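You operate a simulated robot arm through the tools that you are given. There is no shell and no other tool.

You are at the controls of a simulated two-armed robot. One attempt, no reset.

TASK
Drip 4 drops of gel on the tile, pad them along the clamped edge and slick it to a gloss.
Fine: teal pad, light slicker; all three go back. Set down upright: gel bottle.

The check looks at the end state, three seconds after you hand in, the way a careful person would. Anything else that was tipped, shoved, dropped, spilled or broken makes it a failure.

THE ROBOT
Two 7-joint arms with fingered hands on one trunk that stands fixed in place. Base frame: the origin is at the foot of the trunk, x ahead of it, y to its left, z up. Units: m, rad, N and s.
The left shoulder is at [0.07, 0.154, 1.172], the right one opposite. With the tool pointing down near the work surface each hand reaches from about 0.38 to 0.88 m from the base axis, measured 20 degrees to its own side. Payload 3.9 kg a hand.
Tool frame (each hand has its own): the origin (TCP) lies between the finger pads and is the grasp point; the fingertips stand 0.03 m ahead of it; z points along the fingers, y is the line along which they close. The gripper opens to 0.104 m; its body begins 0.035 m behind the TCP. The gripper is a hand of 4 fingers: y runs from the thumb to the fingers, the wrist lies at [-0.017, -0.104, -0.178] in the tool frame, and closing takes about 1.5 s.
Orientation is that of the tool frame in the base frame, as a unit quaternion [w, x, y, z]. With the fingers straight down and the wrist toward the robot, the tool's x, y and z point along [0, 1, 0], [1, 0, 0] and [0, 0, -1] of the base frame.

THE INTERFACE
- The arms move only by the tool arm_command. It takes "left_rows", "right_rows" or both (then of equal length, played together; a hand with none holds still); each is text: rows parted by semicolons, each of 6 numbers parted by spaces: the shift along the base's x, y, z in m, then the turn, a rotation vector about the base's x, y, z in degrees. In form: dx dy dz wx wy wz; .... A call has 1 to 20 rows; each row shifts and turns the commanded pose from where the row before left it. "left_gripper" and "right_gripper" are, for a hand that has rows, the opening in per cent of the stroke, from 0 (shut) to 100 (fully open), set as the call begins (left out, the last holds). Each row takes 0.2 s and may step no farther than 0.05 m and 0.15 rad from the row before; otherwise, or with a gripper value out of range, the whole call is refused. Where a pose cannot be reached the arm comes as near as it can. A force on the tool above 40 N (or 10 N above the force at the start of the call, whichever is more), or a blocked arm, ends the call early, and 0.2 s more pass. Each finger travels about 0.072 m/s and halts on what it meets, pressing with about 34 N; the grip force reading is that of the motor and also rises with nothing between the fingers. The clock runs only during rows and for 0.2 s after the last one: add rows that do not move to give the fingers time. The reply holds the time, the measured pose of the TCP, the force on the tool along the base axes, the opening and the grip force, in the units named above and with some noise, with the torque about the TCP (base axes, N m) and any sound that the robot's microphone picked up.
- Cameras (640 x 400 px; columns grow to the right, rows downward): "scene" is now at [0.1202, 0.0586, 1.4153]; the picture's right is [0.65, -0.76, 0.00], its down [-0.34, -0.30, -0.89] and it looks along [0.68, 0.58, -0.45] (base axes); focal length 308 px, centre (320, 200). "left" rides on the left gripper at [-0.066, -0.09, -0.126] in its tool frame; the picture's right is [-0.78, -0.30, 0.56], its down [0.57, -0.70, 0.42] and it looks along [0.26, 0.65, 0.71] (tool axes); focal length 275 px, centre (320, 200). "right" rides on the right gripper at [0.066, -0.09, -0.126] in its tool frame; the picture's right is [-0.78, 0.30, -0.56], its down [-0.57, -0.70, 0.42] and it looks along [-0.26, 0.65, 0.71] (tool axes); focal length 275 px, centre (320, 200). There is no depth. A picture from a camera that has moved, and an enlarged one, comes with that camera's place and axes in the base frame and with its lens.
- camera(camera): a new picture of that camera. No time passes.
- lift_body(by): slides the trunk up (or, below 0, down) by that many m; the arms and the scene camera ride with it, the base frame stays. It gives what a move gives, with no picture.
- set_grasp(shape, hand): the hand has 4 fingers and takes this shape, open, in about a second: jaw (thumb against the fingers, like two jaws); tri (thumb and two fingers); tip (a fingertip pinch); poke (one finger out to press); point (the index stretched); flat (the hand flat); cup (the hand cupped); fist (a fist). The gripper value then closes the fingers along that shape, each until it touches; the sizes above hold for jaw. It gives what a move gives, with no picture.
- turn_head(pan, tilt): turns the head with the scene camera to pan (to the left, within 1.501 rad either way) and tilt (down, from -0.506 to 1.204), counted from straight ahead of the robot. It gives what a move gives.
- close_up(camera, box): a new picture of the part [left, top, right, bottom] of that camera's present view, enlarged. No time passes.
- job_done(): hands the job in; it is judged then, once.

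Nothing tells you positions but the pictures and the camera data. Unless the task says otherwise, let go and move clear before handing in.

The tools are called after "Call:" as name(argument=value, ...) on one line, values as JSON. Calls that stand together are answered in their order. arm_command: Moves the arms, as the interface text tells. Its arguments: {"type":"object","properties":{"left_rows":{"type":"string"},"left_gripper":{"type":"number"},"right_rows":{"type":"string"},"right_gripper":{"type":"number"}},"required":[]} The other tools are called the same way: lift_body (by) moves the trunk up or down; set_grasp (shape, hand) gives the hand a shape; turn_head (pan, tilt) turns the head that bears the scene camera; camera (camera) takes a picture; close_up (camera, box) takes an enlarged picture of a part of a camera's view; job_done () hands the job in.

At the start:

```text
time_s: 0.0
left_tcp_pos: [0.3562, 0.4903, 1.2657]
left_tcp_rot: [0.0, 0.707, 0.707, 0.0]
left_wrist_force: [-0.6, -0.2, 0.7]
left_moment: [-0.01, 0.03, 0.01]
left_opening: 0.1038
left_gripper_force: 0.0
left_shape: jaw
right_tcp_pos: [0.5323, 0.063, 1.259]
right_tcp_rot: [0.0, 0.706, 0.708, -0.001]
right_wrist_force: [0.1, 0.0, -0.1]
right_moment: [0.04, 0.02, 0.01]
right_opening: 0.1036
right_gripper_force: 0.0
right_shape: jaw
trunk travel left (down, up): [-0.625, 0.315]
head pan, tilt (commanded): [0.712, 0.469]
```

scene: 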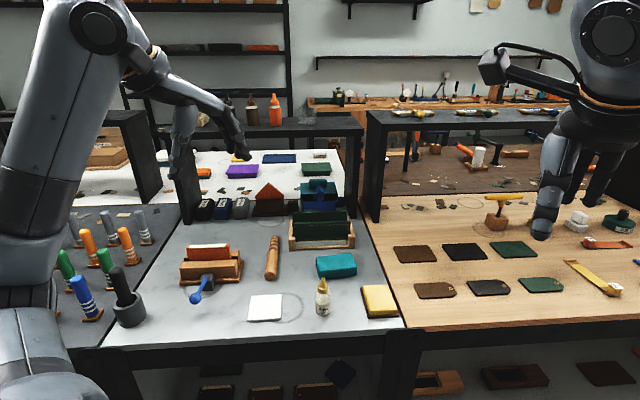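
right: 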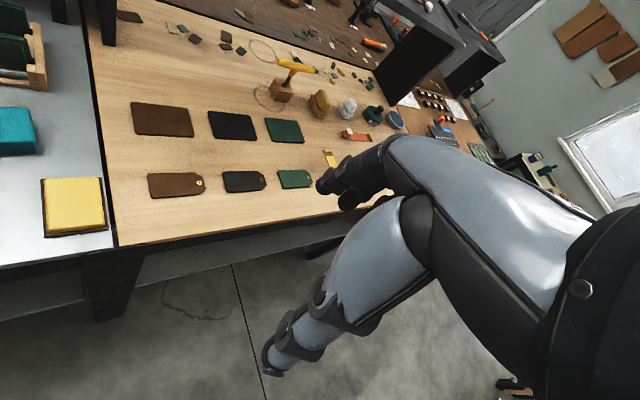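
left: 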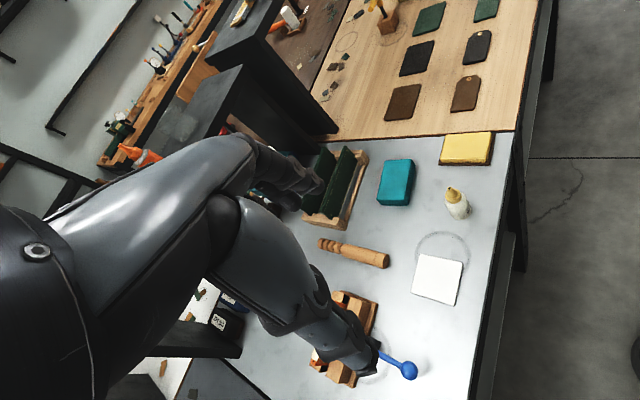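

I see a grey bench with a clamp holding a leather piece, a wooden slicker, a white tile, a gel bottle, a teal and a yellow pad. I'll look closer before moving anything.

Call:
close_up(camera="scene", box=[160, 220, 290, 330])

Call:
close_up(camera="scene", box=[230, 220, 410, 340])

Call:
close_up(camera="left", box=[280, 120, 520, 390])

Call:
close_up(camera="scene", box=[160, 140, 370, 270])

```text
3.64 times, centred on (225, 275) of scene
camera zoom: at [0.1202, 0.0586, 1.4153], right [0.65, -0.76, 0.0], down [-0.34, -0.3, -0.89], along [0.68, 0.58, -0.45], focal length 1122 px, centre (666, -73)
```

zoom: 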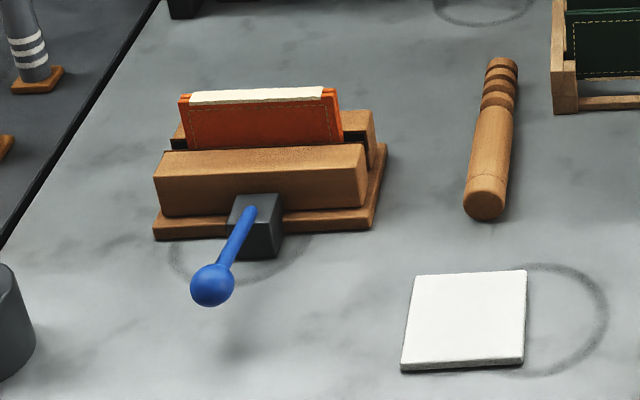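

```text
3.33 times, centred on (320, 280) of scene
camera zoom: at [0.1202, 0.0586, 1.4153], right [0.65, -0.76, 0.0], down [-0.34, -0.3, -0.89], along [0.68, 0.58, -0.45], focal length 1028 px, centre (320, -67)
```

zoom: 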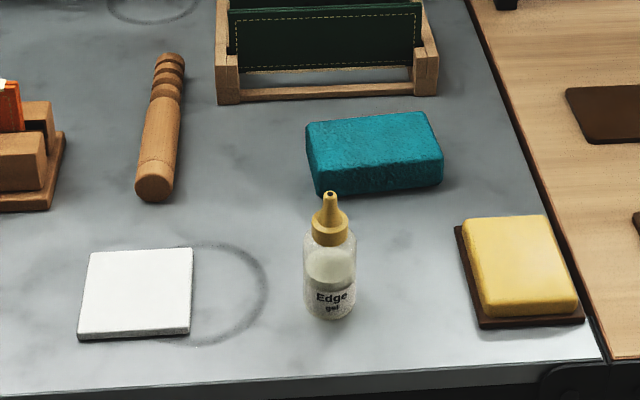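

```text
1.48 times, centred on (400, 255) of left
camera zoom: at [0.2668, 0.4241, 1.3899], right [-0.3, -0.78, -0.56], down [-0.7, 0.57, -0.42], along [0.65, 0.26, -0.71], focal length 408 px, centre (202, 118)
```

zoom: 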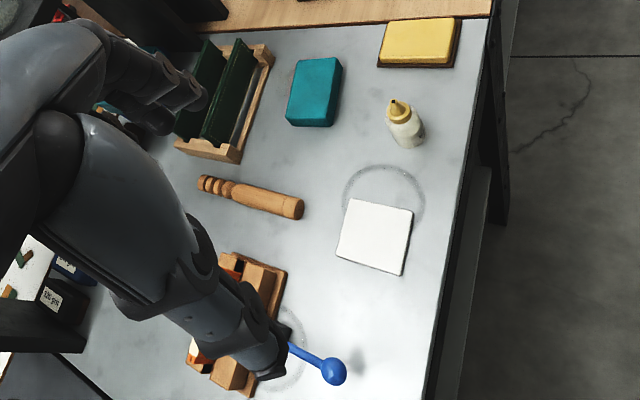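

```text
3.05 times, centred on (265, 205) of scene
camera zoom: at [0.1202, 0.0586, 1.4153], right [0.65, -0.76, 0.0], down [-0.34, -0.3, -0.89], along [0.68, 0.58, -0.45], focal length 940 px, centre (488, 185)
```

zoom: 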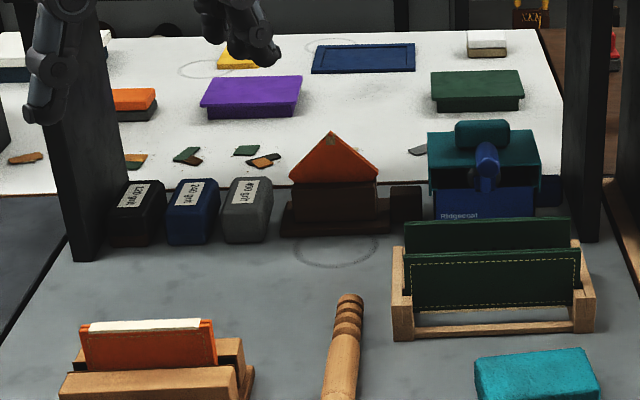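

Call:
turn_head(pan=0.86, tilt=0.75)

Call:
camera(camera="scene")

```text
time_s: 0.8
left_tcp_pos: [0.3557, 0.4911, 1.2646]
left_tcp_rot: [-0.001, 0.707, 0.707, 0.0]
left_wrist_force: [-0.3, 0.2, -0.3]
left_moment: [-0.01, 0.0, -0.01]
left_opening: 0.1039
left_gripper_force: 0.1
left_shape: jaw
right_tcp_pos: [0.5337, 0.063, 1.2593]
right_tcp_rot: [-0.001, 0.706, 0.708, 0.0]
right_wrist_force: [-0.1, -0.5, -0.4]
right_moment: [0.01, 0.0, 0.02]
right_opening: 0.1035
right_gripper_force: 0.1
right_shape: jaw
trunk travel left (down, up): [-0.625, 0.315]
head pan, tilt (commanded): [0.86, 0.75]
```

```text
taken
camera scene: at [0.105, 0.0617, 1.3908], right [0.76, -0.65, 0.0], down [-0.44, -0.52, -0.73], along [0.48, 0.55, -0.68], focal length 308 px, centre (320, 200)
```

scene: 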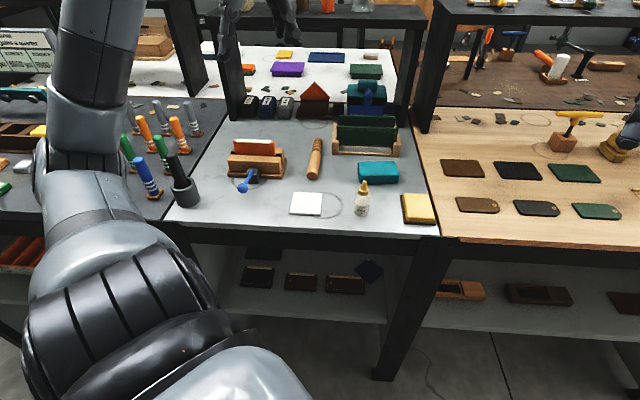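

Call:
close_up(camera="scene", box=[160, 80, 300, 230])

Call:
close_up(camera="scene", box=[280, 110, 450, 230])

Call:
close_up(camera="scene", box=[0, 60, 210, 210])

Call:
close_up(camera="scene", box=[440, 80, 640, 230])

```text
2.67 times, centred on (230, 155) of scene
camera zoom: at [0.105, 0.0617, 1.3908], right [0.76, -0.65, 0.0], down [-0.44, -0.52, -0.73], along [0.48, 0.55, -0.68], focal length 823 px, centre (560, 320)
```

zoom: 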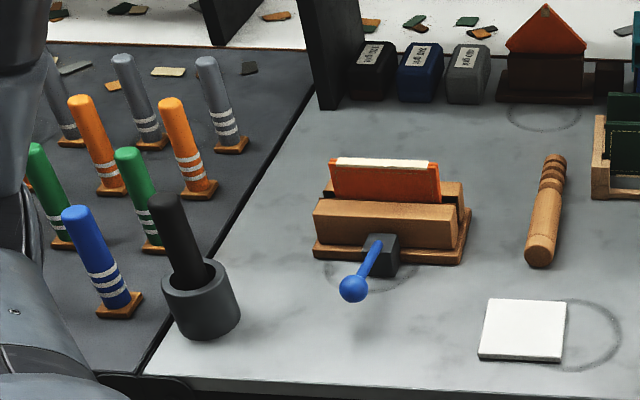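

```text
3.33 times, centred on (365, 170) of scene
camera zoom: at [0.105, 0.0617, 1.3908], right [0.76, -0.65, 0.0], down [-0.44, -0.52, -0.73], along [0.48, 0.55, -0.68], focal length 1028 px, centre (170, 300)
```

zoom: 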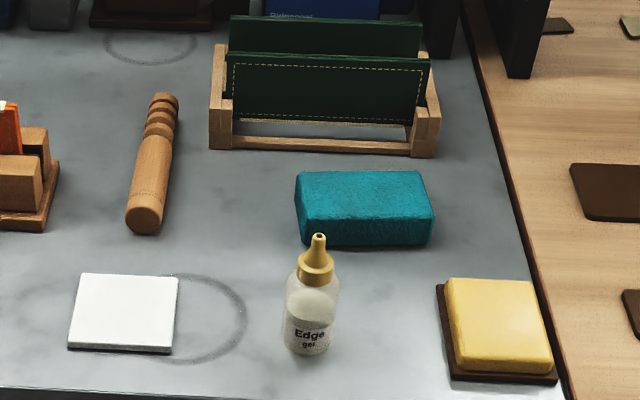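

```text
2.67 times, centred on (105, 135) of scene
camera zoom: at [0.105, 0.0617, 1.3908], right [0.76, -0.65, 0.0], down [-0.44, -0.52, -0.73], along [0.48, 0.55, -0.68], focal length 823 px, centre (893, 373)
```

zoom: 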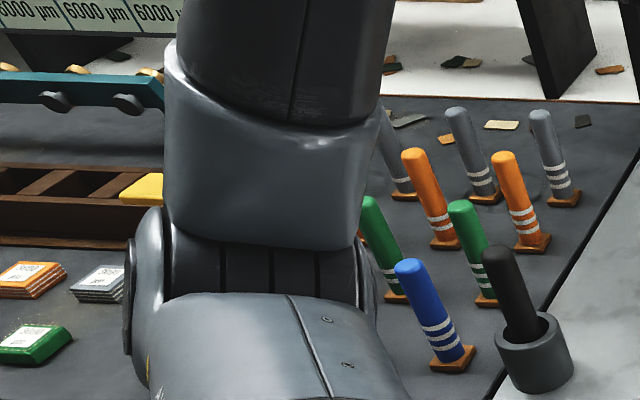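

```text
2.67 times, centred on (540, 155) of scene
camera zoom: at [0.105, 0.0617, 1.3908], right [0.76, -0.65, 0.0], down [-0.44, -0.52, -0.73], along [0.48, 0.55, -0.68], focal length 823 px, centre (-267, 320)
```

zoom: 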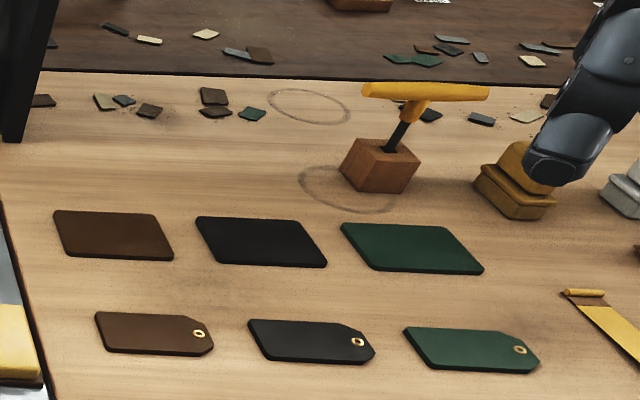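

Call:
turn_head(pan=1.0, tilt=0.3)

Call:
camera(camera="scene")

```text
time_s: 1.7
left_tcp_pos: [0.3561, 0.4907, 1.2643]
left_tcp_rot: [0.0, 0.707, 0.707, 0.0]
left_wrist_force: [0.1, 0.3, 0.2]
left_moment: [0.01, 0.02, 0.05]
left_opening: 0.1036
left_gripper_force: 0.0
left_shape: jaw
right_tcp_pos: [0.5341, 0.0619, 1.2588]
right_tcp_rot: [0.0, 0.707, 0.707, 0.0]
right_wrist_force: [0.8, -0.6, 0.5]
right_moment: [-0.01, 0.0, -0.02]
right_opening: 0.1037
right_gripper_force: 0.0
right_shape: jaw
trunk travel left (down, up): [-0.625, 0.315]
head pan, tilt (commanded): [1.0, 0.3]
```

```text
taken
camera scene: at [0.1014, 0.0774, 1.431], right [0.84, -0.54, 0.0], down [-0.16, -0.25, -0.95], along [0.52, 0.8, -0.3], focal length 308 px, centre (320, 200)
```

scene: 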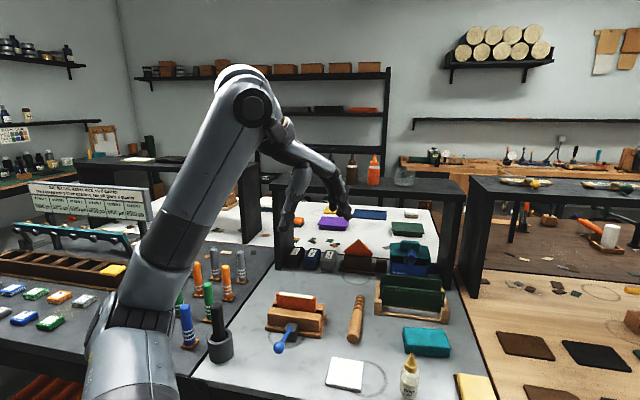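

Call:
close_up(camera="scene", box=[10, 150, 170, 250])

Call:
close_up(camera="scene", box=[200, 60, 400, 240])

Call:
close_up(camera="scene", box=[240, 270, 400, 370])

```text
4.00 times, centred on (90, 200) of scene
camera zoom: at [0.1014, 0.0774, 1.431], right [0.84, -0.54, 0.0], down [-0.16, -0.25, -0.95], along [0.52, 0.8, -0.3], focal length 1234 px, centre (1240, 200)
```

zoom: 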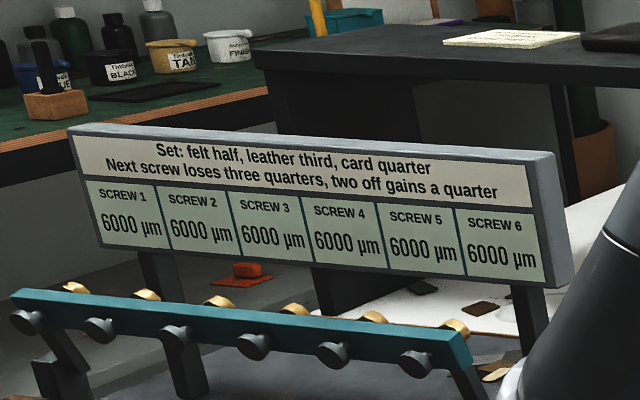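

```text
2.22 times, centred on (300, 150) of scene
camera zoom: at [0.1014, 0.0774, 1.431], right [0.84, -0.54, 0.0], down [-0.16, -0.25, -0.95], along [0.52, 0.8, -0.3], focal length 686 px, centre (364, 311)
```

zoom: 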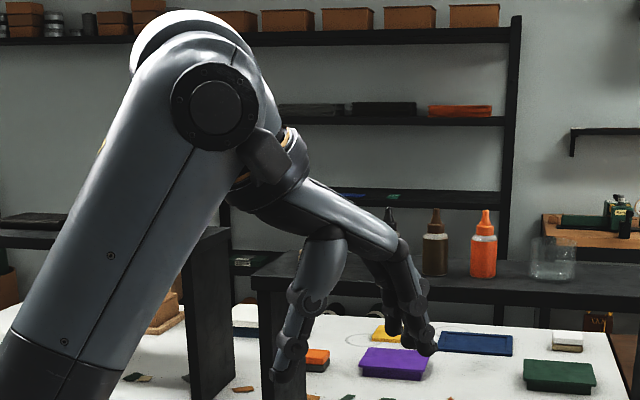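

```text
4.00 times, centred on (320, 320) of scene
camera zoom: at [0.1014, 0.0774, 1.431], right [0.84, -0.54, 0.0], down [-0.16, -0.25, -0.95], along [0.52, 0.8, -0.3], focal length 1234 px, centre (320, -280)
```

zoom: 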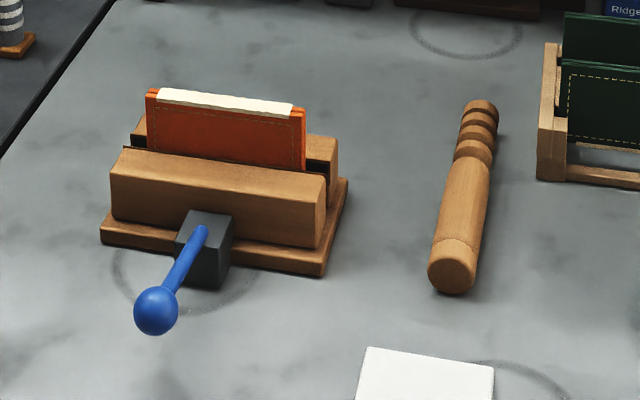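

I see the hand layout and the tools: bottle near [0.494, 0.372], tile near [0.42, 0.48], clamp near [0.41, 0.68], slicker near [0.55, 0.60], teal pad near [0.63, 0.44], bench top about z=0.89. Next I test a sideways hand orientation high in free air.

Call:
arm_command(left_rows="0.004 -0.006 -0.002 7.08 -2.93 -2.93; 0.004 -0.006 -0.002 7.08 -2.93 -2.93; 0.004 -0.006 -0.002 7.08 -2.93 -2.93; 0.004 -0.006 -0.002 7.08 -2.93 -2.93; 0.004 -0.006 -0.002 7.08 -2.93 -2.93; 0.004 -0.006 -0.002 7.08 -2.93 -2.93; 0.004 -0.006 -0.002 7.08 -2.93 -2.93; 0.004 -0.006 -0.002 7.08 -2.93 -2.93; 0.004 -0.006 -0.002 7.08 -2.93 -2.93; 0.004 -0.006 -0.002 7.08 -2.93 -2.93; 0.004 -0.006 -0.002 7.08 -2.93 -2.93; 0.004 -0.006 -0.002 7.08 -2.93 -2.93")

Call:
camera(camera="scene")

Call:
camera(camera="left")

```text
time_s: 4.5
left_tcp_pos: [0.4337, 0.4423, 1.2976]
left_tcp_rot: [-0.313, 0.626, 0.302, 0.648]
left_wrist_force: [-0.5, 0.2, -0.5]
left_moment: [-0.03, 0.0, -0.01]
left_opening: 0.1039
left_gripper_force: 0.1
left_shape: jaw
left hand out of reach, approached as far as the arm can: row 6, 7, 11, 12
right_tcp_pos: [0.5334, 0.0628, 1.2587]
right_tcp_rot: [0.0, 0.707, 0.707, 0.0]
right_wrist_force: [0.3, 0.2, -0.3]
right_moment: [-0.01, 0.0, -0.02]
right_opening: 0.1037
right_gripper_force: 0.0
right_shape: jaw
trunk travel left (down, up): [-0.625, 0.315]
head pan, tilt (commanded): [1.0, 0.3]
stopped in row 12 (left hand): the arm was blocked; the commanded pose is now the measured one
```

```text
taken
camera scene: at [0.1009, 0.0765, 1.4311], right [0.84, -0.54, 0.0], down [-0.16, -0.25, -0.96], along [0.52, 0.8, -0.3], focal length 308 px, centre (320, 200)
```

scene: 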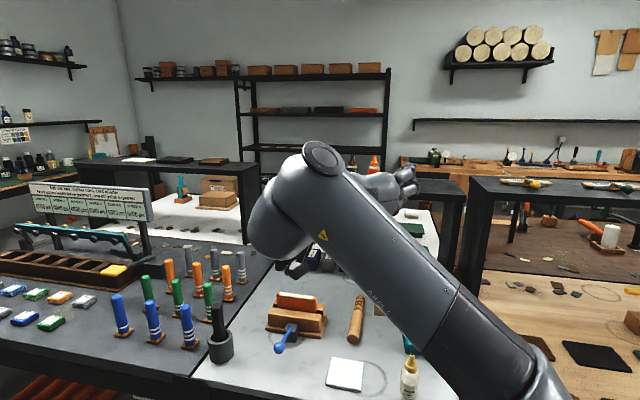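

```text
taken
camera left: at [0.2863, 0.4016, 1.2276], right [0.13, 0.64, -0.76], down [-0.3, 0.75, 0.59], along [0.95, 0.15, 0.29], focal length 275 px, centre (320, 200)
```

left: 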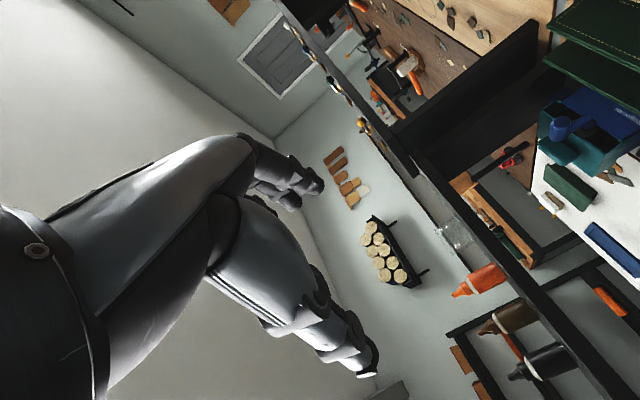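

The sideways pose is nearly reachable but awkward at this height. I lower the hand in front of the bench edge to test there.

Call:
arm_command(left_rows="-0.005 -0.012 -0.03 0 0 0; -0.005 -0.012 -0.03 0 0 0; -0.005 -0.012 -0.03 0 0 0; -0.005 -0.012 -0.03 0 0 0; -0.005 -0.012 -0.03 0 0 0; -0.005 -0.012 -0.03 0 0 0")

Call:
camera(camera="scene")

```text
time_s: 5.9
left_tcp_pos: [0.4329, 0.4438, 1.2985]
left_tcp_rot: [-0.312, 0.627, 0.302, 0.647]
left_wrist_force: [-0.3, -0.8, -0.5]
left_moment: [0.03, -0.05, 0.0]
left_opening: 0.1041
left_gripper_force: 0.1
left_shape: jaw
left hand out of reach, approached as far as the arm can: row 1, 2, 3, 4, 5, 6
right_tcp_pos: [0.534, 0.0634, 1.2586]
right_tcp_rot: [0.0, 0.707, 0.707, 0.0]
right_wrist_force: [-0.4, 0.3, -0.5]
right_moment: [-0.01, -0.01, 0.0]
right_opening: 0.1036
right_gripper_force: 0.1
right_shape: jaw
trunk travel left (down, up): [-0.625, 0.315]
head pan, tilt (commanded): [1.0, 0.3]
```

```text
taken
camera scene: at [0.1014, 0.0773, 1.4311], right [0.84, -0.54, 0.0], down [-0.16, -0.25, -0.96], along [0.52, 0.8, -0.3], focal length 308 px, centre (320, 200)
```

scene: 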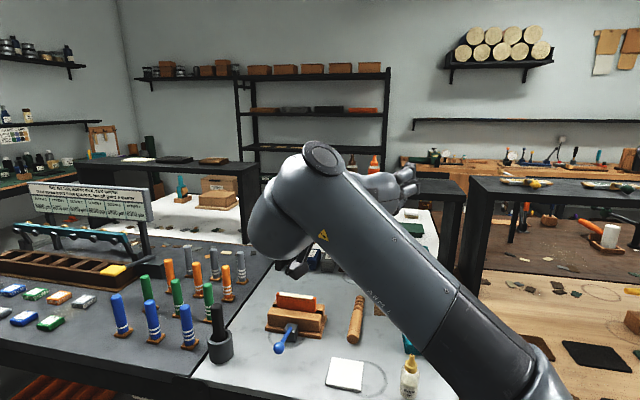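

Call:
arm_command(left_rows="0.005 0.012 0.03 0 0 0; 0.005 0.012 0.03 0 0 0; 0.005 0.012 0.03 0 0 0; 0.005 0.012 0.03 0 0 0; 0.005 0.012 0.03 0 0 0; 0.005 0.012 0.03 0 0 0; 0 0 0 -7.08 2.93 2.93; 0 0 0 -7.08 2.93 2.93; 0 0 0 -7.08 2.93 2.93; 0 0 0 -7.08 2.93 2.93; 0 0 0 -7.08 2.93 2.93; 0 0 0 -7.08 2.93 2.93; 0 0 0 -7.08 2.93 2.93; 0 0 0 -7.08 2.93 2.93; 0 0 0 -7.08 2.93 2.93; 0 0 0 -7.08 2.93 2.93; 0 0 0 -7.08 2.93 2.93")

Call:
camera(camera="scene")

```text
time_s: 9.5
left_tcp_pos: [0.4656, 0.5153, 1.4782]
left_tcp_rot: [-0.074, 0.72, 0.689, 0.036]
left_wrist_force: [-1.4, -0.6, 0.5]
left_moment: [0.0, 0.0, 0.01]
left_opening: 0.104
left_gripper_force: 0.0
left_shape: jaw
right_tcp_pos: [0.5352, 0.0638, 1.2609]
right_tcp_rot: [-0.001, 0.707, 0.707, 0.0]
right_wrist_force: [-0.1, -0.1, 0.5]
right_moment: [-0.03, -0.02, 0.0]
right_opening: 0.1038
right_gripper_force: 0.0
right_shape: jaw
trunk travel left (down, up): [-0.625, 0.315]
head pan, tilt (commanded): [1.0, 0.3]
```

```text
taken
camera scene: at [0.1011, 0.0774, 1.431], right [0.84, -0.54, 0.0], down [-0.16, -0.25, -0.96], along [0.52, 0.8, -0.3], focal length 308 px, centre (320, 200)
```

scene: 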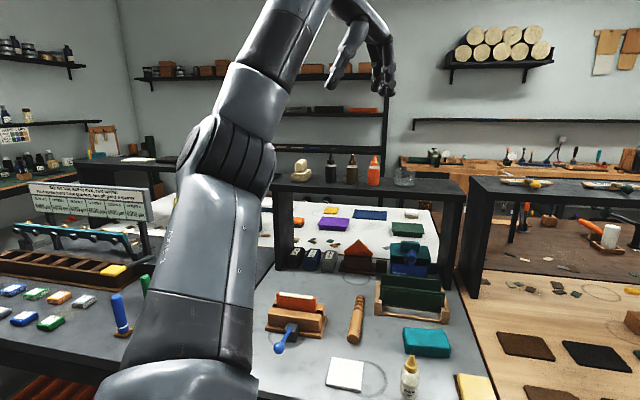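

Call:
arm_command(left_rows="0.003 -0.012 -0.04 0 0 0; 0.003 -0.012 -0.04 0 0 0; 0.003 -0.012 -0.04 0 0 0; 0.003 -0.012 -0.04 0 0 0; 0.003 -0.012 -0.04 0 0 0; 0.003 -0.012 -0.04 0 0 0; 0.003 -0.012 -0.04 0 0 0; 0.003 -0.012 -0.04 0 0 0")

Call:
arm_command(left_rows="0 0 0 7.08 -2.93 -2.93; 0 0 0 7.08 -2.93 -2.93; 0 0 0 7.08 -2.93 -2.93; 0 0 0 7.08 -2.93 -2.93; 0 0 0 7.08 -2.93 -2.93; 0 0 0 7.08 -2.93 -2.93; 0 0 0 7.08 -2.93 -2.93; 0 0 0 7.08 -2.93 -2.93; 0 0 0 7.08 -2.93 -2.93; 0 0 0 7.08 -2.93 -2.93; 0 0 0 7.08 -2.93 -2.93")

Call:
camera(camera="scene")

```text
time_s: 11.3
left_tcp_pos: [0.4893, 0.4169, 1.1552]
left_tcp_rot: [-0.076, 0.72, 0.688, 0.036]
left_wrist_force: [0.2, -1.2, -0.5]
left_moment: [0.0, -0.01, -0.02]
left_opening: 0.1041
left_gripper_force: 0.0
left_shape: jaw
right_tcp_pos: [0.5331, 0.0636, 1.2589]
right_tcp_rot: [-0.001, 0.707, 0.707, 0.0]
right_wrist_force: [-0.3, -0.2, -0.5]
right_moment: [0.0, 0.01, 0.03]
right_opening: 0.1038
right_gripper_force: 0.0
right_shape: jaw
trunk travel left (down, up): [-0.625, 0.315]
head pan, tilt (commanded): [1.0, 0.3]
```

```text
time_s: 13.7
left_tcp_pos: [0.4912, 0.419, 1.1576]
left_tcp_rot: [-0.311, 0.627, 0.299, 0.648]
left_wrist_force: [0.0, 0.2, 0.0]
left_moment: [-0.02, 0.02, 0.04]
left_opening: 0.104
left_gripper_force: 0.1
left_shape: jaw
right_tcp_pos: [0.5334, 0.0641, 1.2598]
right_tcp_rot: [0.0, 0.708, 0.707, -0.001]
right_wrist_force: [-0.2, 0.3, -0.4]
right_moment: [0.02, 0.02, 0.01]
right_opening: 0.1036
right_gripper_force: 0.0
right_shape: jaw
trunk travel left (down, up): [-0.625, 0.315]
head pan, tilt (commanded): [1.0, 0.3]
```

```text
taken
camera scene: at [0.1016, 0.078, 1.431], right [0.84, -0.54, 0.0], down [-0.16, -0.25, -0.96], along [0.52, 0.8, -0.3], focal length 308 px, centre (320, 200)
```

scene: 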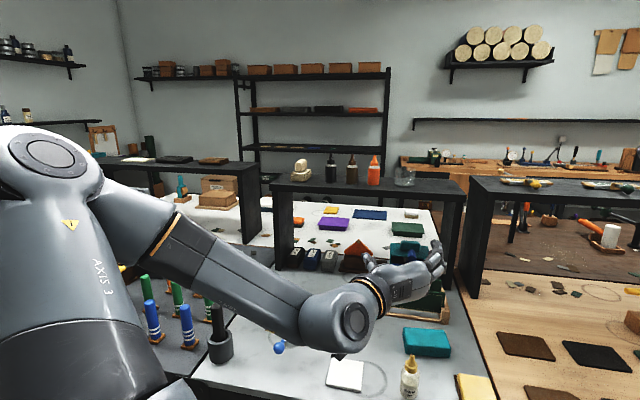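

The sideways pose works at this height. I move over the tile, still high, and test rolling the hand as if pouring (top toward the left).

Call:
arm_command(left_rows="-0.0175 0.015 0 0 0 0; -0.0175 0.015 0 0 0 0; -0.0175 0.015 0 0 0 0; -0.0175 0.015 0 0 0 0")

Call:
arm_command(left_rows="0 0 0 -5.3 -6.6 0; 0 0 0 -5.3 -6.6 0; 0 0 0 -5.3 -6.6 0; 0 0 0 -5.3 -6.6 0; 0 0 0 -5.3 -6.6 0; 0 0 0 -5.3 -6.6 0; 0 0 0 -5.3 -6.6 0; 0 0 0 -5.3 -6.6 0; 0 0 0 -5.3 -6.6 0; 0 0 0 -5.3 -6.6 0; 0 0 0 -5.3 -6.6 0; 0 0 0 -5.3 -6.6 0; 0 0 0 -5.3 -6.6 0; 0 0 0 -5.3 -6.6 0; 0 0 0 -5.3 -6.6 0; 0 0 0 -5.3 -6.6 0")

Call:
camera(camera="scene")

```text
time_s: 14.7
left_tcp_pos: [0.4436, 0.4529, 1.1528]
left_tcp_rot: [-0.311, 0.628, 0.3, 0.648]
left_wrist_force: [0.3, 0.7, -0.2]
left_moment: [-0.01, -0.03, 0.02]
left_opening: 0.1041
left_gripper_force: 0.0
left_shape: jaw
left hand out of reach, approached as far as the arm can: row 3, 4
right_tcp_pos: [0.5335, 0.0635, 1.2592]
right_tcp_rot: [0.0, 0.707, 0.707, 0.0]
right_wrist_force: [-0.1, 0.0, -0.8]
right_moment: [0.03, 0.02, 0.03]
right_opening: 0.1037
right_gripper_force: 0.1
right_shape: jaw
trunk travel left (down, up): [-0.625, 0.315]
head pan, tilt (commanded): [1.0, 0.3]
```

```text
time_s: 18.1
left_tcp_pos: [0.4423, 0.4537, 1.1523]
left_tcp_rot: [0.463, -0.049, 0.713, 0.524]
left_wrist_force: [0.0, -0.3, -0.1]
left_moment: [-0.02, -0.02, 0.01]
left_opening: 0.1038
left_gripper_force: 0.2
left_shape: jaw
right_tcp_pos: [0.5342, 0.0636, 1.2591]
right_tcp_rot: [-0.001, 0.707, 0.707, -0.001]
right_wrist_force: [0.6, -0.4, -0.3]
right_moment: [0.01, -0.01, 0.02]
right_opening: 0.1037
right_gripper_force: 0.2
right_shape: jaw
trunk travel left (down, up): [-0.625, 0.315]
head pan, tilt (commanded): [1.0, 0.3]
```

```text
taken
camera scene: at [0.102, 0.0765, 1.4311], right [0.84, -0.54, 0.0], down [-0.16, -0.25, -0.96], along [0.52, 0.8, -0.3], focal length 308 px, centre (320, 200)
```

scene: 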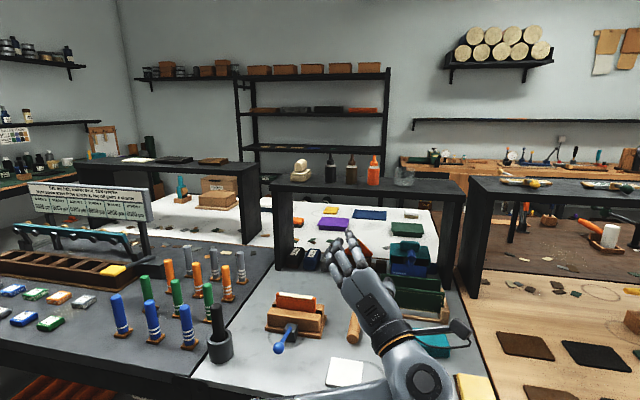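

Call:
arm_command(left_rows="0 0 0 -5.3 -6.6 0; 0 0 0 -5.3 -6.6 0; 0 0 0 -5.3 -6.6 0; 0 0 0 -5.3 -6.6 0; 0 0 0 -5.3 -6.6 0")

Call:
camera(camera="scene")

```text
time_s: 19.3
left_tcp_pos: [0.4422, 0.4518, 1.1521]
left_tcp_rot: [0.621, -0.3, 0.653, 0.313]
left_wrist_force: [0.3, 0.1, 0.5]
left_moment: [0.01, 0.01, -0.02]
left_opening: 0.104
left_gripper_force: 0.0
left_shape: jaw
right_tcp_pos: [0.534, 0.0629, 1.2595]
right_tcp_rot: [-0.001, 0.707, 0.707, -0.001]
right_wrist_force: [0.6, 0.0, -0.6]
right_moment: [0.0, -0.03, 0.02]
right_opening: 0.1035
right_gripper_force: 0.1
right_shape: jaw
trunk travel left (down, up): [-0.625, 0.315]
head pan, tilt (commanded): [1.0, 0.3]
```

```text
taken
camera scene: at [0.1016, 0.0764, 1.4311], right [0.84, -0.54, 0.0], down [-0.16, -0.25, -0.96], along [0.52, 0.8, -0.3], focal length 308 px, centre (320, 200)
```

scene: 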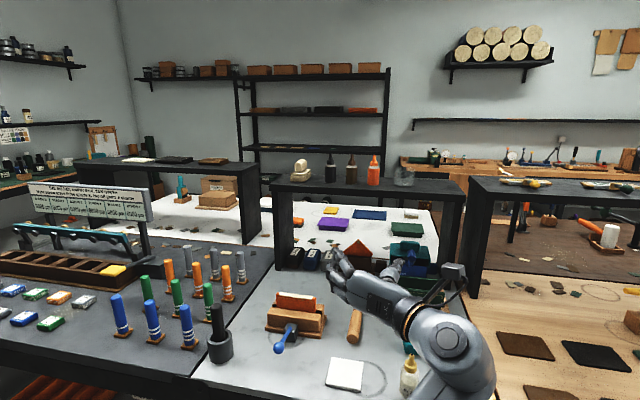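

Full inversion is reachable. I roll back and meanwhile yaw the right hand so its camera gives a second view over the bench.

Call:
arm_command(left_rows="0 0 0 5.3 6.6 0; 0 0 0 5.3 6.6 0; 0 0 0 5.3 6.6 0; 0 0 0 5.3 6.6 0; 0 0 0 5.3 6.6 0; 0 0 0 5.3 6.6 0; 0 0 0 5.3 6.6 0; 0 0 0 5.3 6.6 0; 0 0 0 5.3 6.6 0; 0 0 0 5.3 6.6 0; 0 0 0 5.3 6.6 0; 0 0 0 5.3 6.6 0; 0 0 0 5.3 6.6 0; 0 0 0 5.3 6.6 0; 0 0 0 5.3 6.6 0; 0 0 0 5.3 6.6 0; 0 0 0 5.3 6.6 0; 0 0 0 5.3 6.6 0; 0 0 0 5.3 6.6 0; 0 0 0 5.3 6.6 0", right_rows="0 0 0 0 0 8; 0 0 0 0 0 8; 0 0 0 0 0 8; 0 0 0 0 0 8; 0 0 0 0 0 8; 0 0 0 0 0 8; 0 0 0 0 0 8; 0 0 0 0 0 8; 0 0 0 0 0 0; 0 0 0 0 0 0; 0 0 0 0 0 0; 0 0 0 0 0 0; 0 0 0 0 0 0; 0 0 0 0 0 0; 0 0 0 0 0 0; 0 0 0 0 0 0; 0 0 0 0 0 0; 0 0 0 0 0 0; 0 0 0 0 0 0; 0 0 0 0 0 0")

Call:
camera(camera="right")

Call:
camera(camera="scene")

```text
time_s: 23.5
left_tcp_pos: [0.443, 0.4543, 1.1518]
left_tcp_rot: [-0.264, 0.603, 0.347, 0.668]
left_wrist_force: [0.0, -0.3, -0.3]
left_moment: [-0.02, -0.02, 0.0]
left_opening: 0.1039
left_gripper_force: 0.1
left_shape: jaw
right_tcp_pos: [0.5342, 0.0637, 1.2589]
right_tcp_rot: [0.0, 0.358, 0.934, 0.0]
right_wrist_force: [0.2, -0.4, -0.2]
right_moment: [-0.01, -0.03, -0.02]
right_opening: 0.1037
right_gripper_force: 0.1
right_shape: jaw
right hand out of reach, approached as far as the arm can: row 7, 8
trunk travel left (down, up): [-0.625, 0.315]
head pan, tilt (commanded): [1.0, 0.3]
```

```text
taken
camera right: at [0.4237, 0.0408, 1.3859], right [0.78, -0.3, 0.56], down [-0.04, -0.9, -0.42], along [0.63, 0.3, -0.71], focal length 275 px, centre (320, 200)
```

right: 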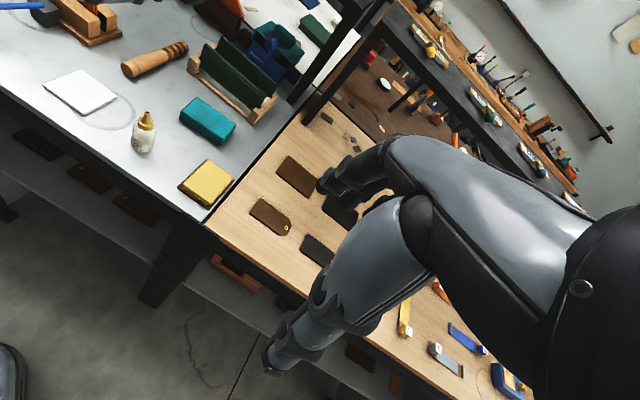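

```text
taken
camera scene: at [0.1011, 0.0773, 1.431], right [0.84, -0.54, 0.0], down [-0.16, -0.25, -0.96], along [0.52, 0.8, -0.3], focal length 308 px, centre (320, 200)
```

scene: 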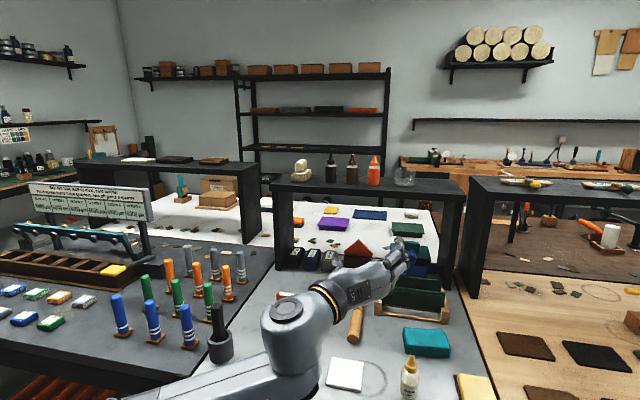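

Call:
close_up(camera="right", box=[20, 0, 290, 210])

Call:
turn_head(pan=0.95, tilt=0.8)

Call:
camera(camera="scene")

```text
1.90 times, centred on (155, 105) of right
camera zoom: at [0.4237, 0.0408, 1.3859], right [0.78, -0.3, 0.56], down [-0.04, -0.9, -0.42], along [0.63, 0.3, -0.71], focal length 524 px, centre (634, 381)
```

zoom: 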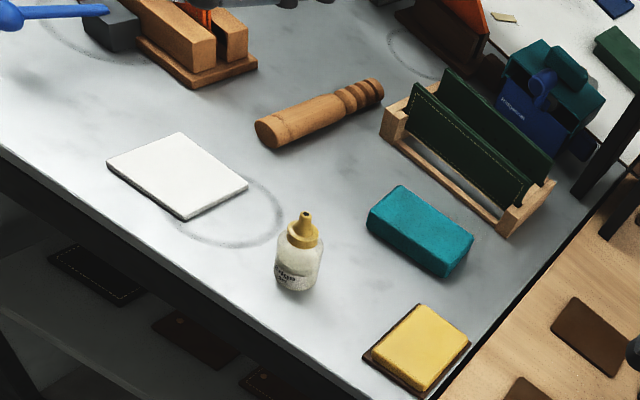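

```text
time_s: 24.4
left_tcp_pos: [0.4433, 0.4532, 1.1523]
left_tcp_rot: [-0.263, 0.602, 0.347, 0.669]
left_wrist_force: [-0.5, 0.2, -0.1]
left_moment: [0.0, 0.0, 0.03]
left_opening: 0.1038
left_gripper_force: 0.1
left_shape: jaw
right_tcp_pos: [0.5329, 0.0637, 1.2603]
right_tcp_rot: [0.0, 0.358, 0.934, 0.0]
right_wrist_force: [1.7, -0.6, 0.9]
right_moment: [0.03, 0.01, 0.02]
right_opening: 0.104
right_gripper_force: 0.0
right_shape: jaw
trunk travel left (down, up): [-0.625, 0.315]
head pan, tilt (commanded): [0.949, 0.799]
```

```text
taken
camera scene: at [0.0978, 0.0644, 1.3868], right [0.81, -0.58, 0.0], down [-0.42, -0.58, -0.7], along [0.41, 0.57, -0.72], focal length 308 px, centre (320, 200)
```

scene: 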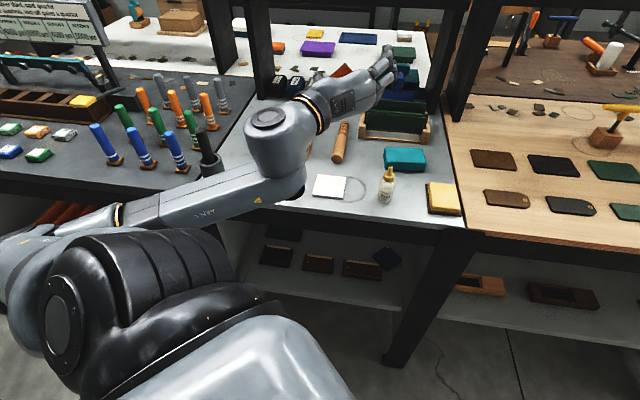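

The forearm is now in a low-elbow configuration; I return to the fingers-down pose at height to reset it and to look at the bench from closer.

Call:
arm_command(left_rows="0 0 0.01 5.3 6.6 0; 0 0 0.01 -7.08 2.93 2.93; 0 0 0.01 -7.08 2.93 2.93; 0 0 0.01 -7.08 2.93 2.93; 0 0 0.01 -7.08 2.93 2.93; 0 0 0.01 -7.08 2.93 2.93; 0 0 0.01 -7.08 2.93 2.93; 0 0 0.01 -7.08 2.93 2.93; 0 0 0.01 -7.08 2.93 2.93; 0 0 0.01 -7.08 2.93 2.93; 0 0 0.01 -7.08 2.93 2.93; 0 0 0.01 -7.08 2.93 2.93")

Call:
camera(camera="scene")

Call:
camera(camera="left")

```text
time_s: 27.0
left_tcp_pos: [0.4519, 0.459, 1.2712]
left_tcp_rot: [-0.077, 0.72, 0.688, 0.034]
left_wrist_force: [-0.2, 0.7, -0.2]
left_moment: [-0.02, 0.01, 0.01]
left_opening: 0.1037
left_gripper_force: 0.2
left_shape: jaw
left hand out of reach, approached as far as the arm can: row 3
right_tcp_pos: [0.5334, 0.0628, 1.26]
right_tcp_rot: [-0.001, 0.357, 0.934, -0.001]
right_wrist_force: [0.5, -1.4, 0.7]
right_moment: [0.0, -0.03, -0.01]
right_opening: 0.1037
right_gripper_force: 0.1
right_shape: jaw
trunk travel left (down, up): [-0.625, 0.315]
head pan, tilt (commanded): [0.949, 0.799]
```

```text
taken
camera scene: at [0.0982, 0.0644, 1.3867], right [0.81, -0.58, 0.0], down [-0.42, -0.58, -0.7], along [0.41, 0.57, -0.72], focal length 308 px, centre (320, 200)
```

scene: 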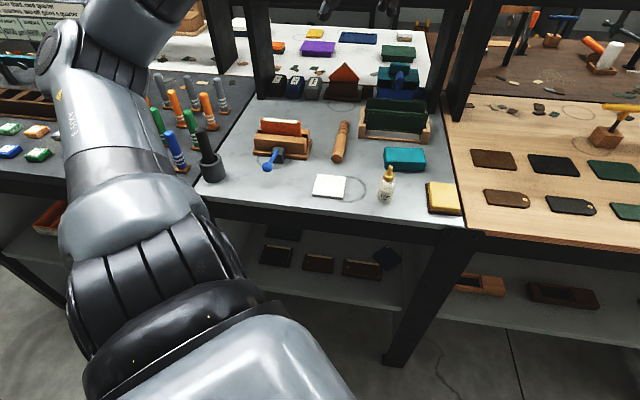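

```text
taken
camera left: at [0.3645, 0.3763, 1.3904], right [-0.36, -0.67, -0.65], down [-0.69, 0.66, -0.29], along [0.62, 0.35, -0.7], focal length 275 px, centre (320, 200)
```

left: 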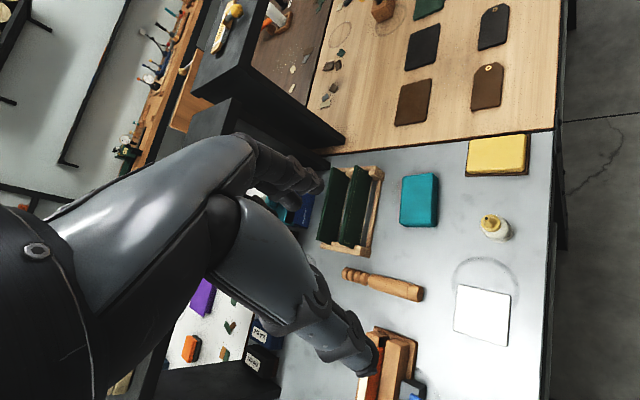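

Call:
close_up(camera="left", box=[320, 120, 560, 390])

Call:
close_up(camera="left", box=[430, 180, 550, 270])

Call:
close_up(camera="scene", box=[310, 110, 470, 220])

Call:
close_up(camera="scene", box=[240, 100, 370, 210])

```text
1.48 times, centred on (440, 255) of left
camera zoom: at [0.3645, 0.3763, 1.3904], right [-0.36, -0.67, -0.65], down [-0.69, 0.66, -0.29], along [0.62, 0.35, -0.7], focal length 408 px, centre (142, 118)
```

zoom: 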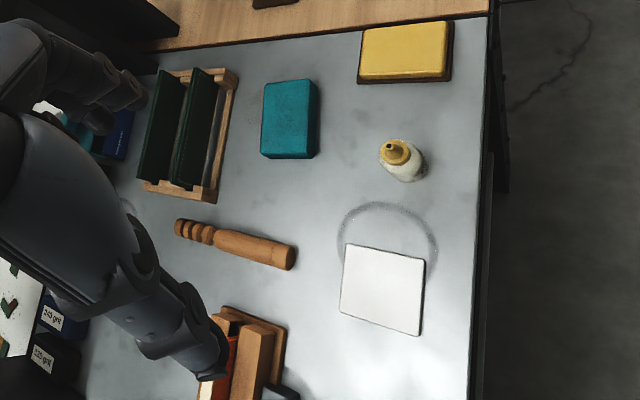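

```text
4.44 times, centred on (490, 225) of left
camera zoom: at [0.3645, 0.3763, 1.3904], right [-0.36, -0.67, -0.65], down [-0.69, 0.66, -0.29], along [0.62, 0.35, -0.7], focal length 1224 px, centre (-436, 89)
```

zoom: 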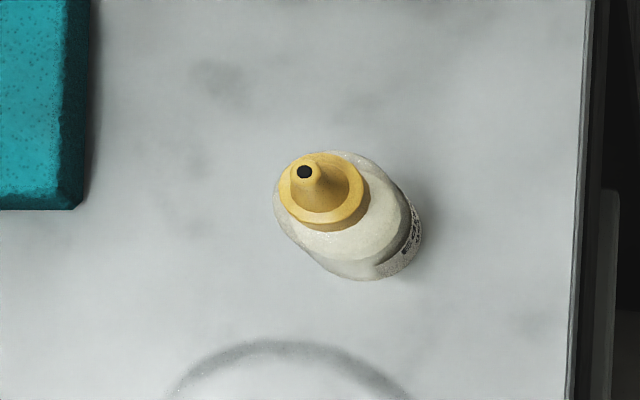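

```text
3.64 times, centred on (390, 165) of scene
camera zoom: at [0.0982, 0.0644, 1.3867], right [0.81, -0.58, 0.0], down [-0.42, -0.58, -0.7], along [0.41, 0.57, -0.72], focal length 1122 px, centre (66, 327)
```

zoom: 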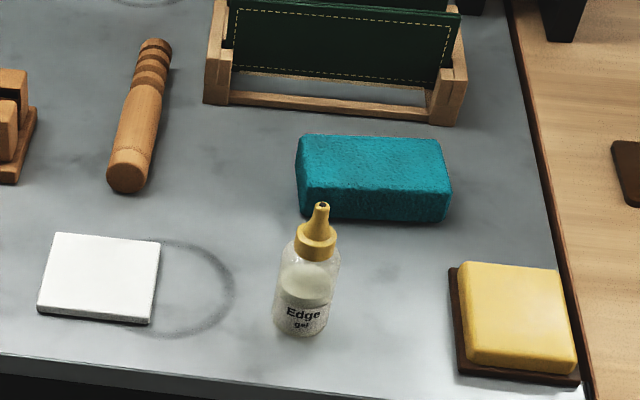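

```text
3.64 times, centred on (305, 155) of scene
camera zoom: at [0.0982, 0.0644, 1.3867], right [0.81, -0.58, 0.0], down [-0.42, -0.58, -0.7], along [0.41, 0.57, -0.72], focal length 1122 px, centre (374, 364)
```

zoom: 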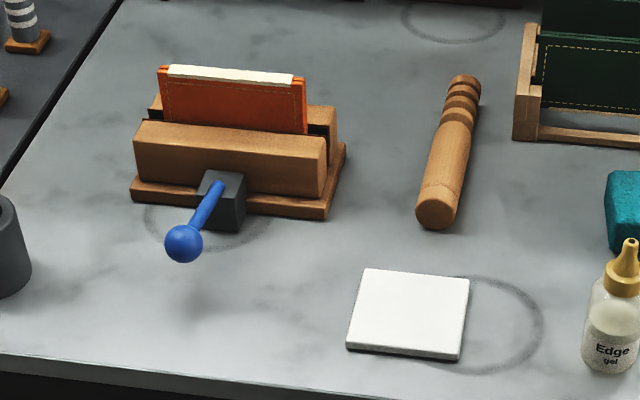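

Triangulation puts the bottle axis at about (0.490, 0.370) with tip z≈0.992, the tile centre at (0.411, 0.464) with top z≈0.913, so the bench is near z≈0.905. I go to the sideways pose again with the elbow up.

Call:
arm_command(left_rows="0.012 -0.014 -0.038 0 0 0; 0.012 -0.014 -0.038 0 0 0; 0.012 -0.014 -0.038 0 0 0; 0 0 0 7.08 -2.93 -2.93; 0 0 0 7.08 -2.93 -2.93; 0 0 0 7.08 -2.93 -2.93; 0 0 0 7.08 -2.93 -2.93; 0 0 0 7.08 -2.93 -2.93; 0 0 0 7.08 -2.93 -2.93; 0 0 0 7.08 -2.93 -2.93; 0 0 0 7.08 -2.93 -2.93; 0 0 0 7.08 -2.93 -2.93; 0 0 0 7.08 -2.93 -2.93; 0 0 0 7.08 -2.93 -2.93")

Call:
camera(camera="scene")

Call:
camera(camera="right")

```text
time_s: 30.0
left_tcp_pos: [0.4859, 0.4139, 1.1571]
left_tcp_rot: [-0.31, 0.627, 0.299, 0.649]
left_wrist_force: [0.1, 0.1, 0.2]
left_moment: [0.0, -0.01, 0.0]
left_opening: 0.1039
left_gripper_force: 0.0
left_shape: jaw
right_tcp_pos: [0.532, 0.0633, 1.26]
right_tcp_rot: [0.0, 0.359, 0.934, -0.001]
right_wrist_force: [-0.3, -0.4, 0.1]
right_moment: [0.0, 0.0, 0.0]
right_opening: 0.104
right_gripper_force: 0.0
right_shape: jaw
trunk travel left (down, up): [-0.625, 0.315]
head pan, tilt (commanded): [0.949, 0.799]
```

```text
taken
camera scene: at [0.0972, 0.0645, 1.3868], right [0.81, -0.58, 0.0], down [-0.42, -0.58, -0.7], along [0.41, 0.57, -0.72], focal length 308 px, centre (320, 200)
```

scene: 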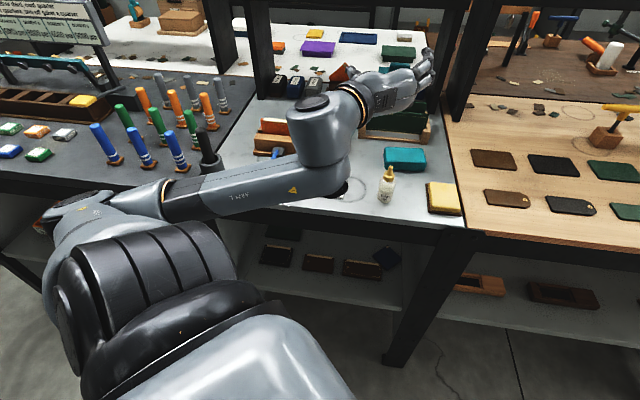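

```text
taken
camera right: at [0.4233, 0.041, 1.3861], right [0.78, -0.3, 0.56], down [-0.04, -0.9, -0.42], along [0.63, 0.3, -0.71], focal length 275 px, centre (320, 200)
```

right: 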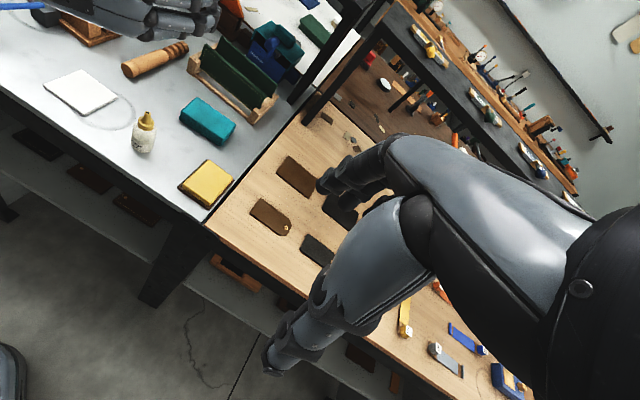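

Call:
arm_command(left_rows="0 0 0 0 0 -6; 0 0 0 -5.19 5.19 0; 0 0 0 -5.19 5.19 0; 0 0 0 -5.19 5.19 0; -0.018 -0.03 -0.015 0 0 0; -0.018 -0.03 -0.015 0 0 0; -0.018 -0.03 -0.015 0 0 0; -0.018 -0.03 -0.015 0 0 0", left_gripper=75)

Call:
camera(camera="scene")

```text
time_s: 31.8
left_tcp_pos: [0.4846, 0.3235, 1.072]
left_tcp_rot: [-0.22, 0.758, 0.313, 0.528]
left_wrist_force: [-0.3, -0.4, -0.2]
left_moment: [0.03, -0.05, 0.0]
left_opening: 0.078
left_gripper_force: 0.1
left_shape: jaw
left hand out of reach, approached as far as the arm can: row 5, 6, 7, 8
right_tcp_pos: [0.5329, 0.0634, 1.2592]
right_tcp_rot: [-0.001, 0.359, 0.934, 0.001]
right_wrist_force: [0.4, -0.1, -0.2]
right_moment: [0.03, -0.02, -0.01]
right_opening: 0.1039
right_gripper_force: 0.1
right_shape: jaw
trunk travel left (down, up): [-0.625, 0.315]
head pan, tilt (commanded): [0.949, 0.799]
```

```text
taken
camera scene: at [0.0987, 0.0631, 1.3867], right [0.81, -0.58, 0.0], down [-0.42, -0.58, -0.7], along [0.41, 0.57, -0.72], focal length 308 px, centre (320, 200)
```

scene: 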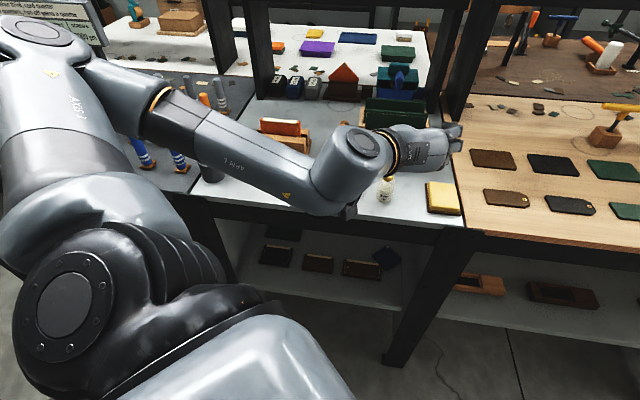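

The target needs more distance from the shoulder, so I raise the trunk by 0.15 m and try the pre-grasp from there.

Call:
lift_body(by=0.15)

Call:
camera(camera="scene")

```text
time_s: 33.6
left_tcp_pos: [0.4843, 0.3243, 1.2224]
left_tcp_rot: [-0.22, 0.757, 0.314, 0.529]
left_wrist_force: [0.1, 0.1, 0.7]
left_moment: [0.03, 0.0, 0.02]
left_opening: 0.0782
left_gripper_force: 0.1
left_shape: jaw
right_tcp_pos: [0.5333, 0.0619, 1.4099]
right_tcp_rot: [0.0, 0.357, 0.934, -0.001]
right_wrist_force: [-0.1, 0.3, 0.0]
right_moment: [0.0, -0.01, 0.01]
right_opening: 0.1035
right_gripper_force: 0.1
right_shape: jaw
trunk travel left (down, up): [-0.775, 0.165]
head pan, tilt (commanded): [0.949, 0.799]
```

```text
taken
camera scene: at [0.098, 0.0643, 1.5367], right [0.81, -0.58, 0.0], down [-0.42, -0.58, -0.7], along [0.41, 0.57, -0.72], focal length 308 px, centre (320, 200)
```

scene: 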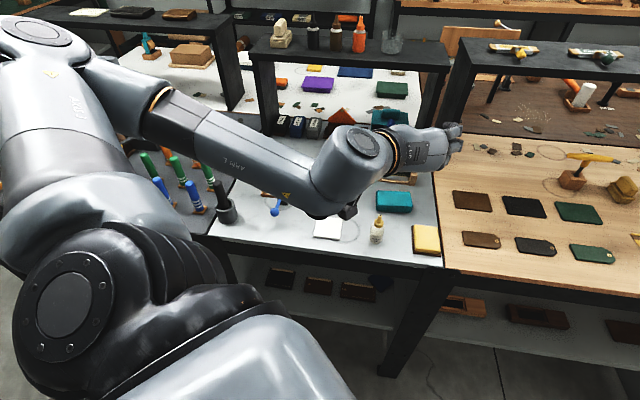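

Call:
arm_command(left_rows="-0.016 -0.006 -0.025 0 0 0; -0.016 -0.006 -0.025 0 0 0; -0.016 -0.006 -0.025 0 0 0; -0.016 -0.006 -0.025 0 0 0")

Call:
camera(camera="scene")

```text
time_s: 34.6
left_tcp_pos: [0.424, 0.3008, 1.1204]
left_tcp_rot: [-0.22, 0.757, 0.315, 0.528]
left_wrist_force: [0.1, 0.0, -0.6]
left_moment: [-0.02, -0.02, -0.03]
left_opening: 0.0782
left_gripper_force: 0.1
left_shape: jaw
left hand out of reach, approached as far as the arm can: row 1
right_tcp_pos: [0.5332, 0.063, 1.4087]
right_tcp_rot: [-0.001, 0.358, 0.934, 0.0]
right_wrist_force: [-1.0, 0.1, 0.0]
right_moment: [0.0, -0.02, 0.02]
right_opening: 0.1037
right_gripper_force: 0.0
right_shape: jaw
trunk travel left (down, up): [-0.775, 0.165]
head pan, tilt (commanded): [0.949, 0.799]
```

```text
taken
camera scene: at [0.0985, 0.064, 1.5367], right [0.81, -0.58, 0.0], down [-0.42, -0.58, -0.7], along [0.41, 0.57, -0.72], focal length 308 px, centre (320, 200)
```

scene: 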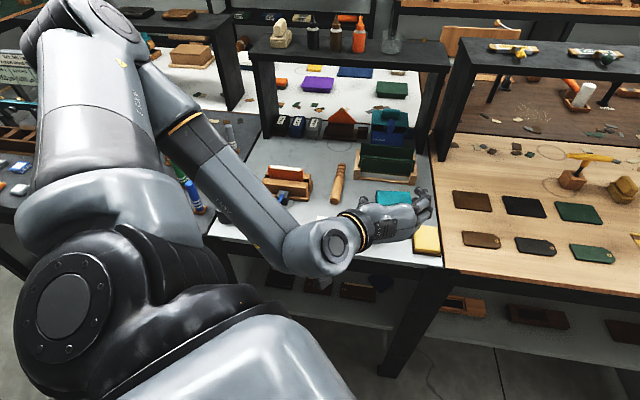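

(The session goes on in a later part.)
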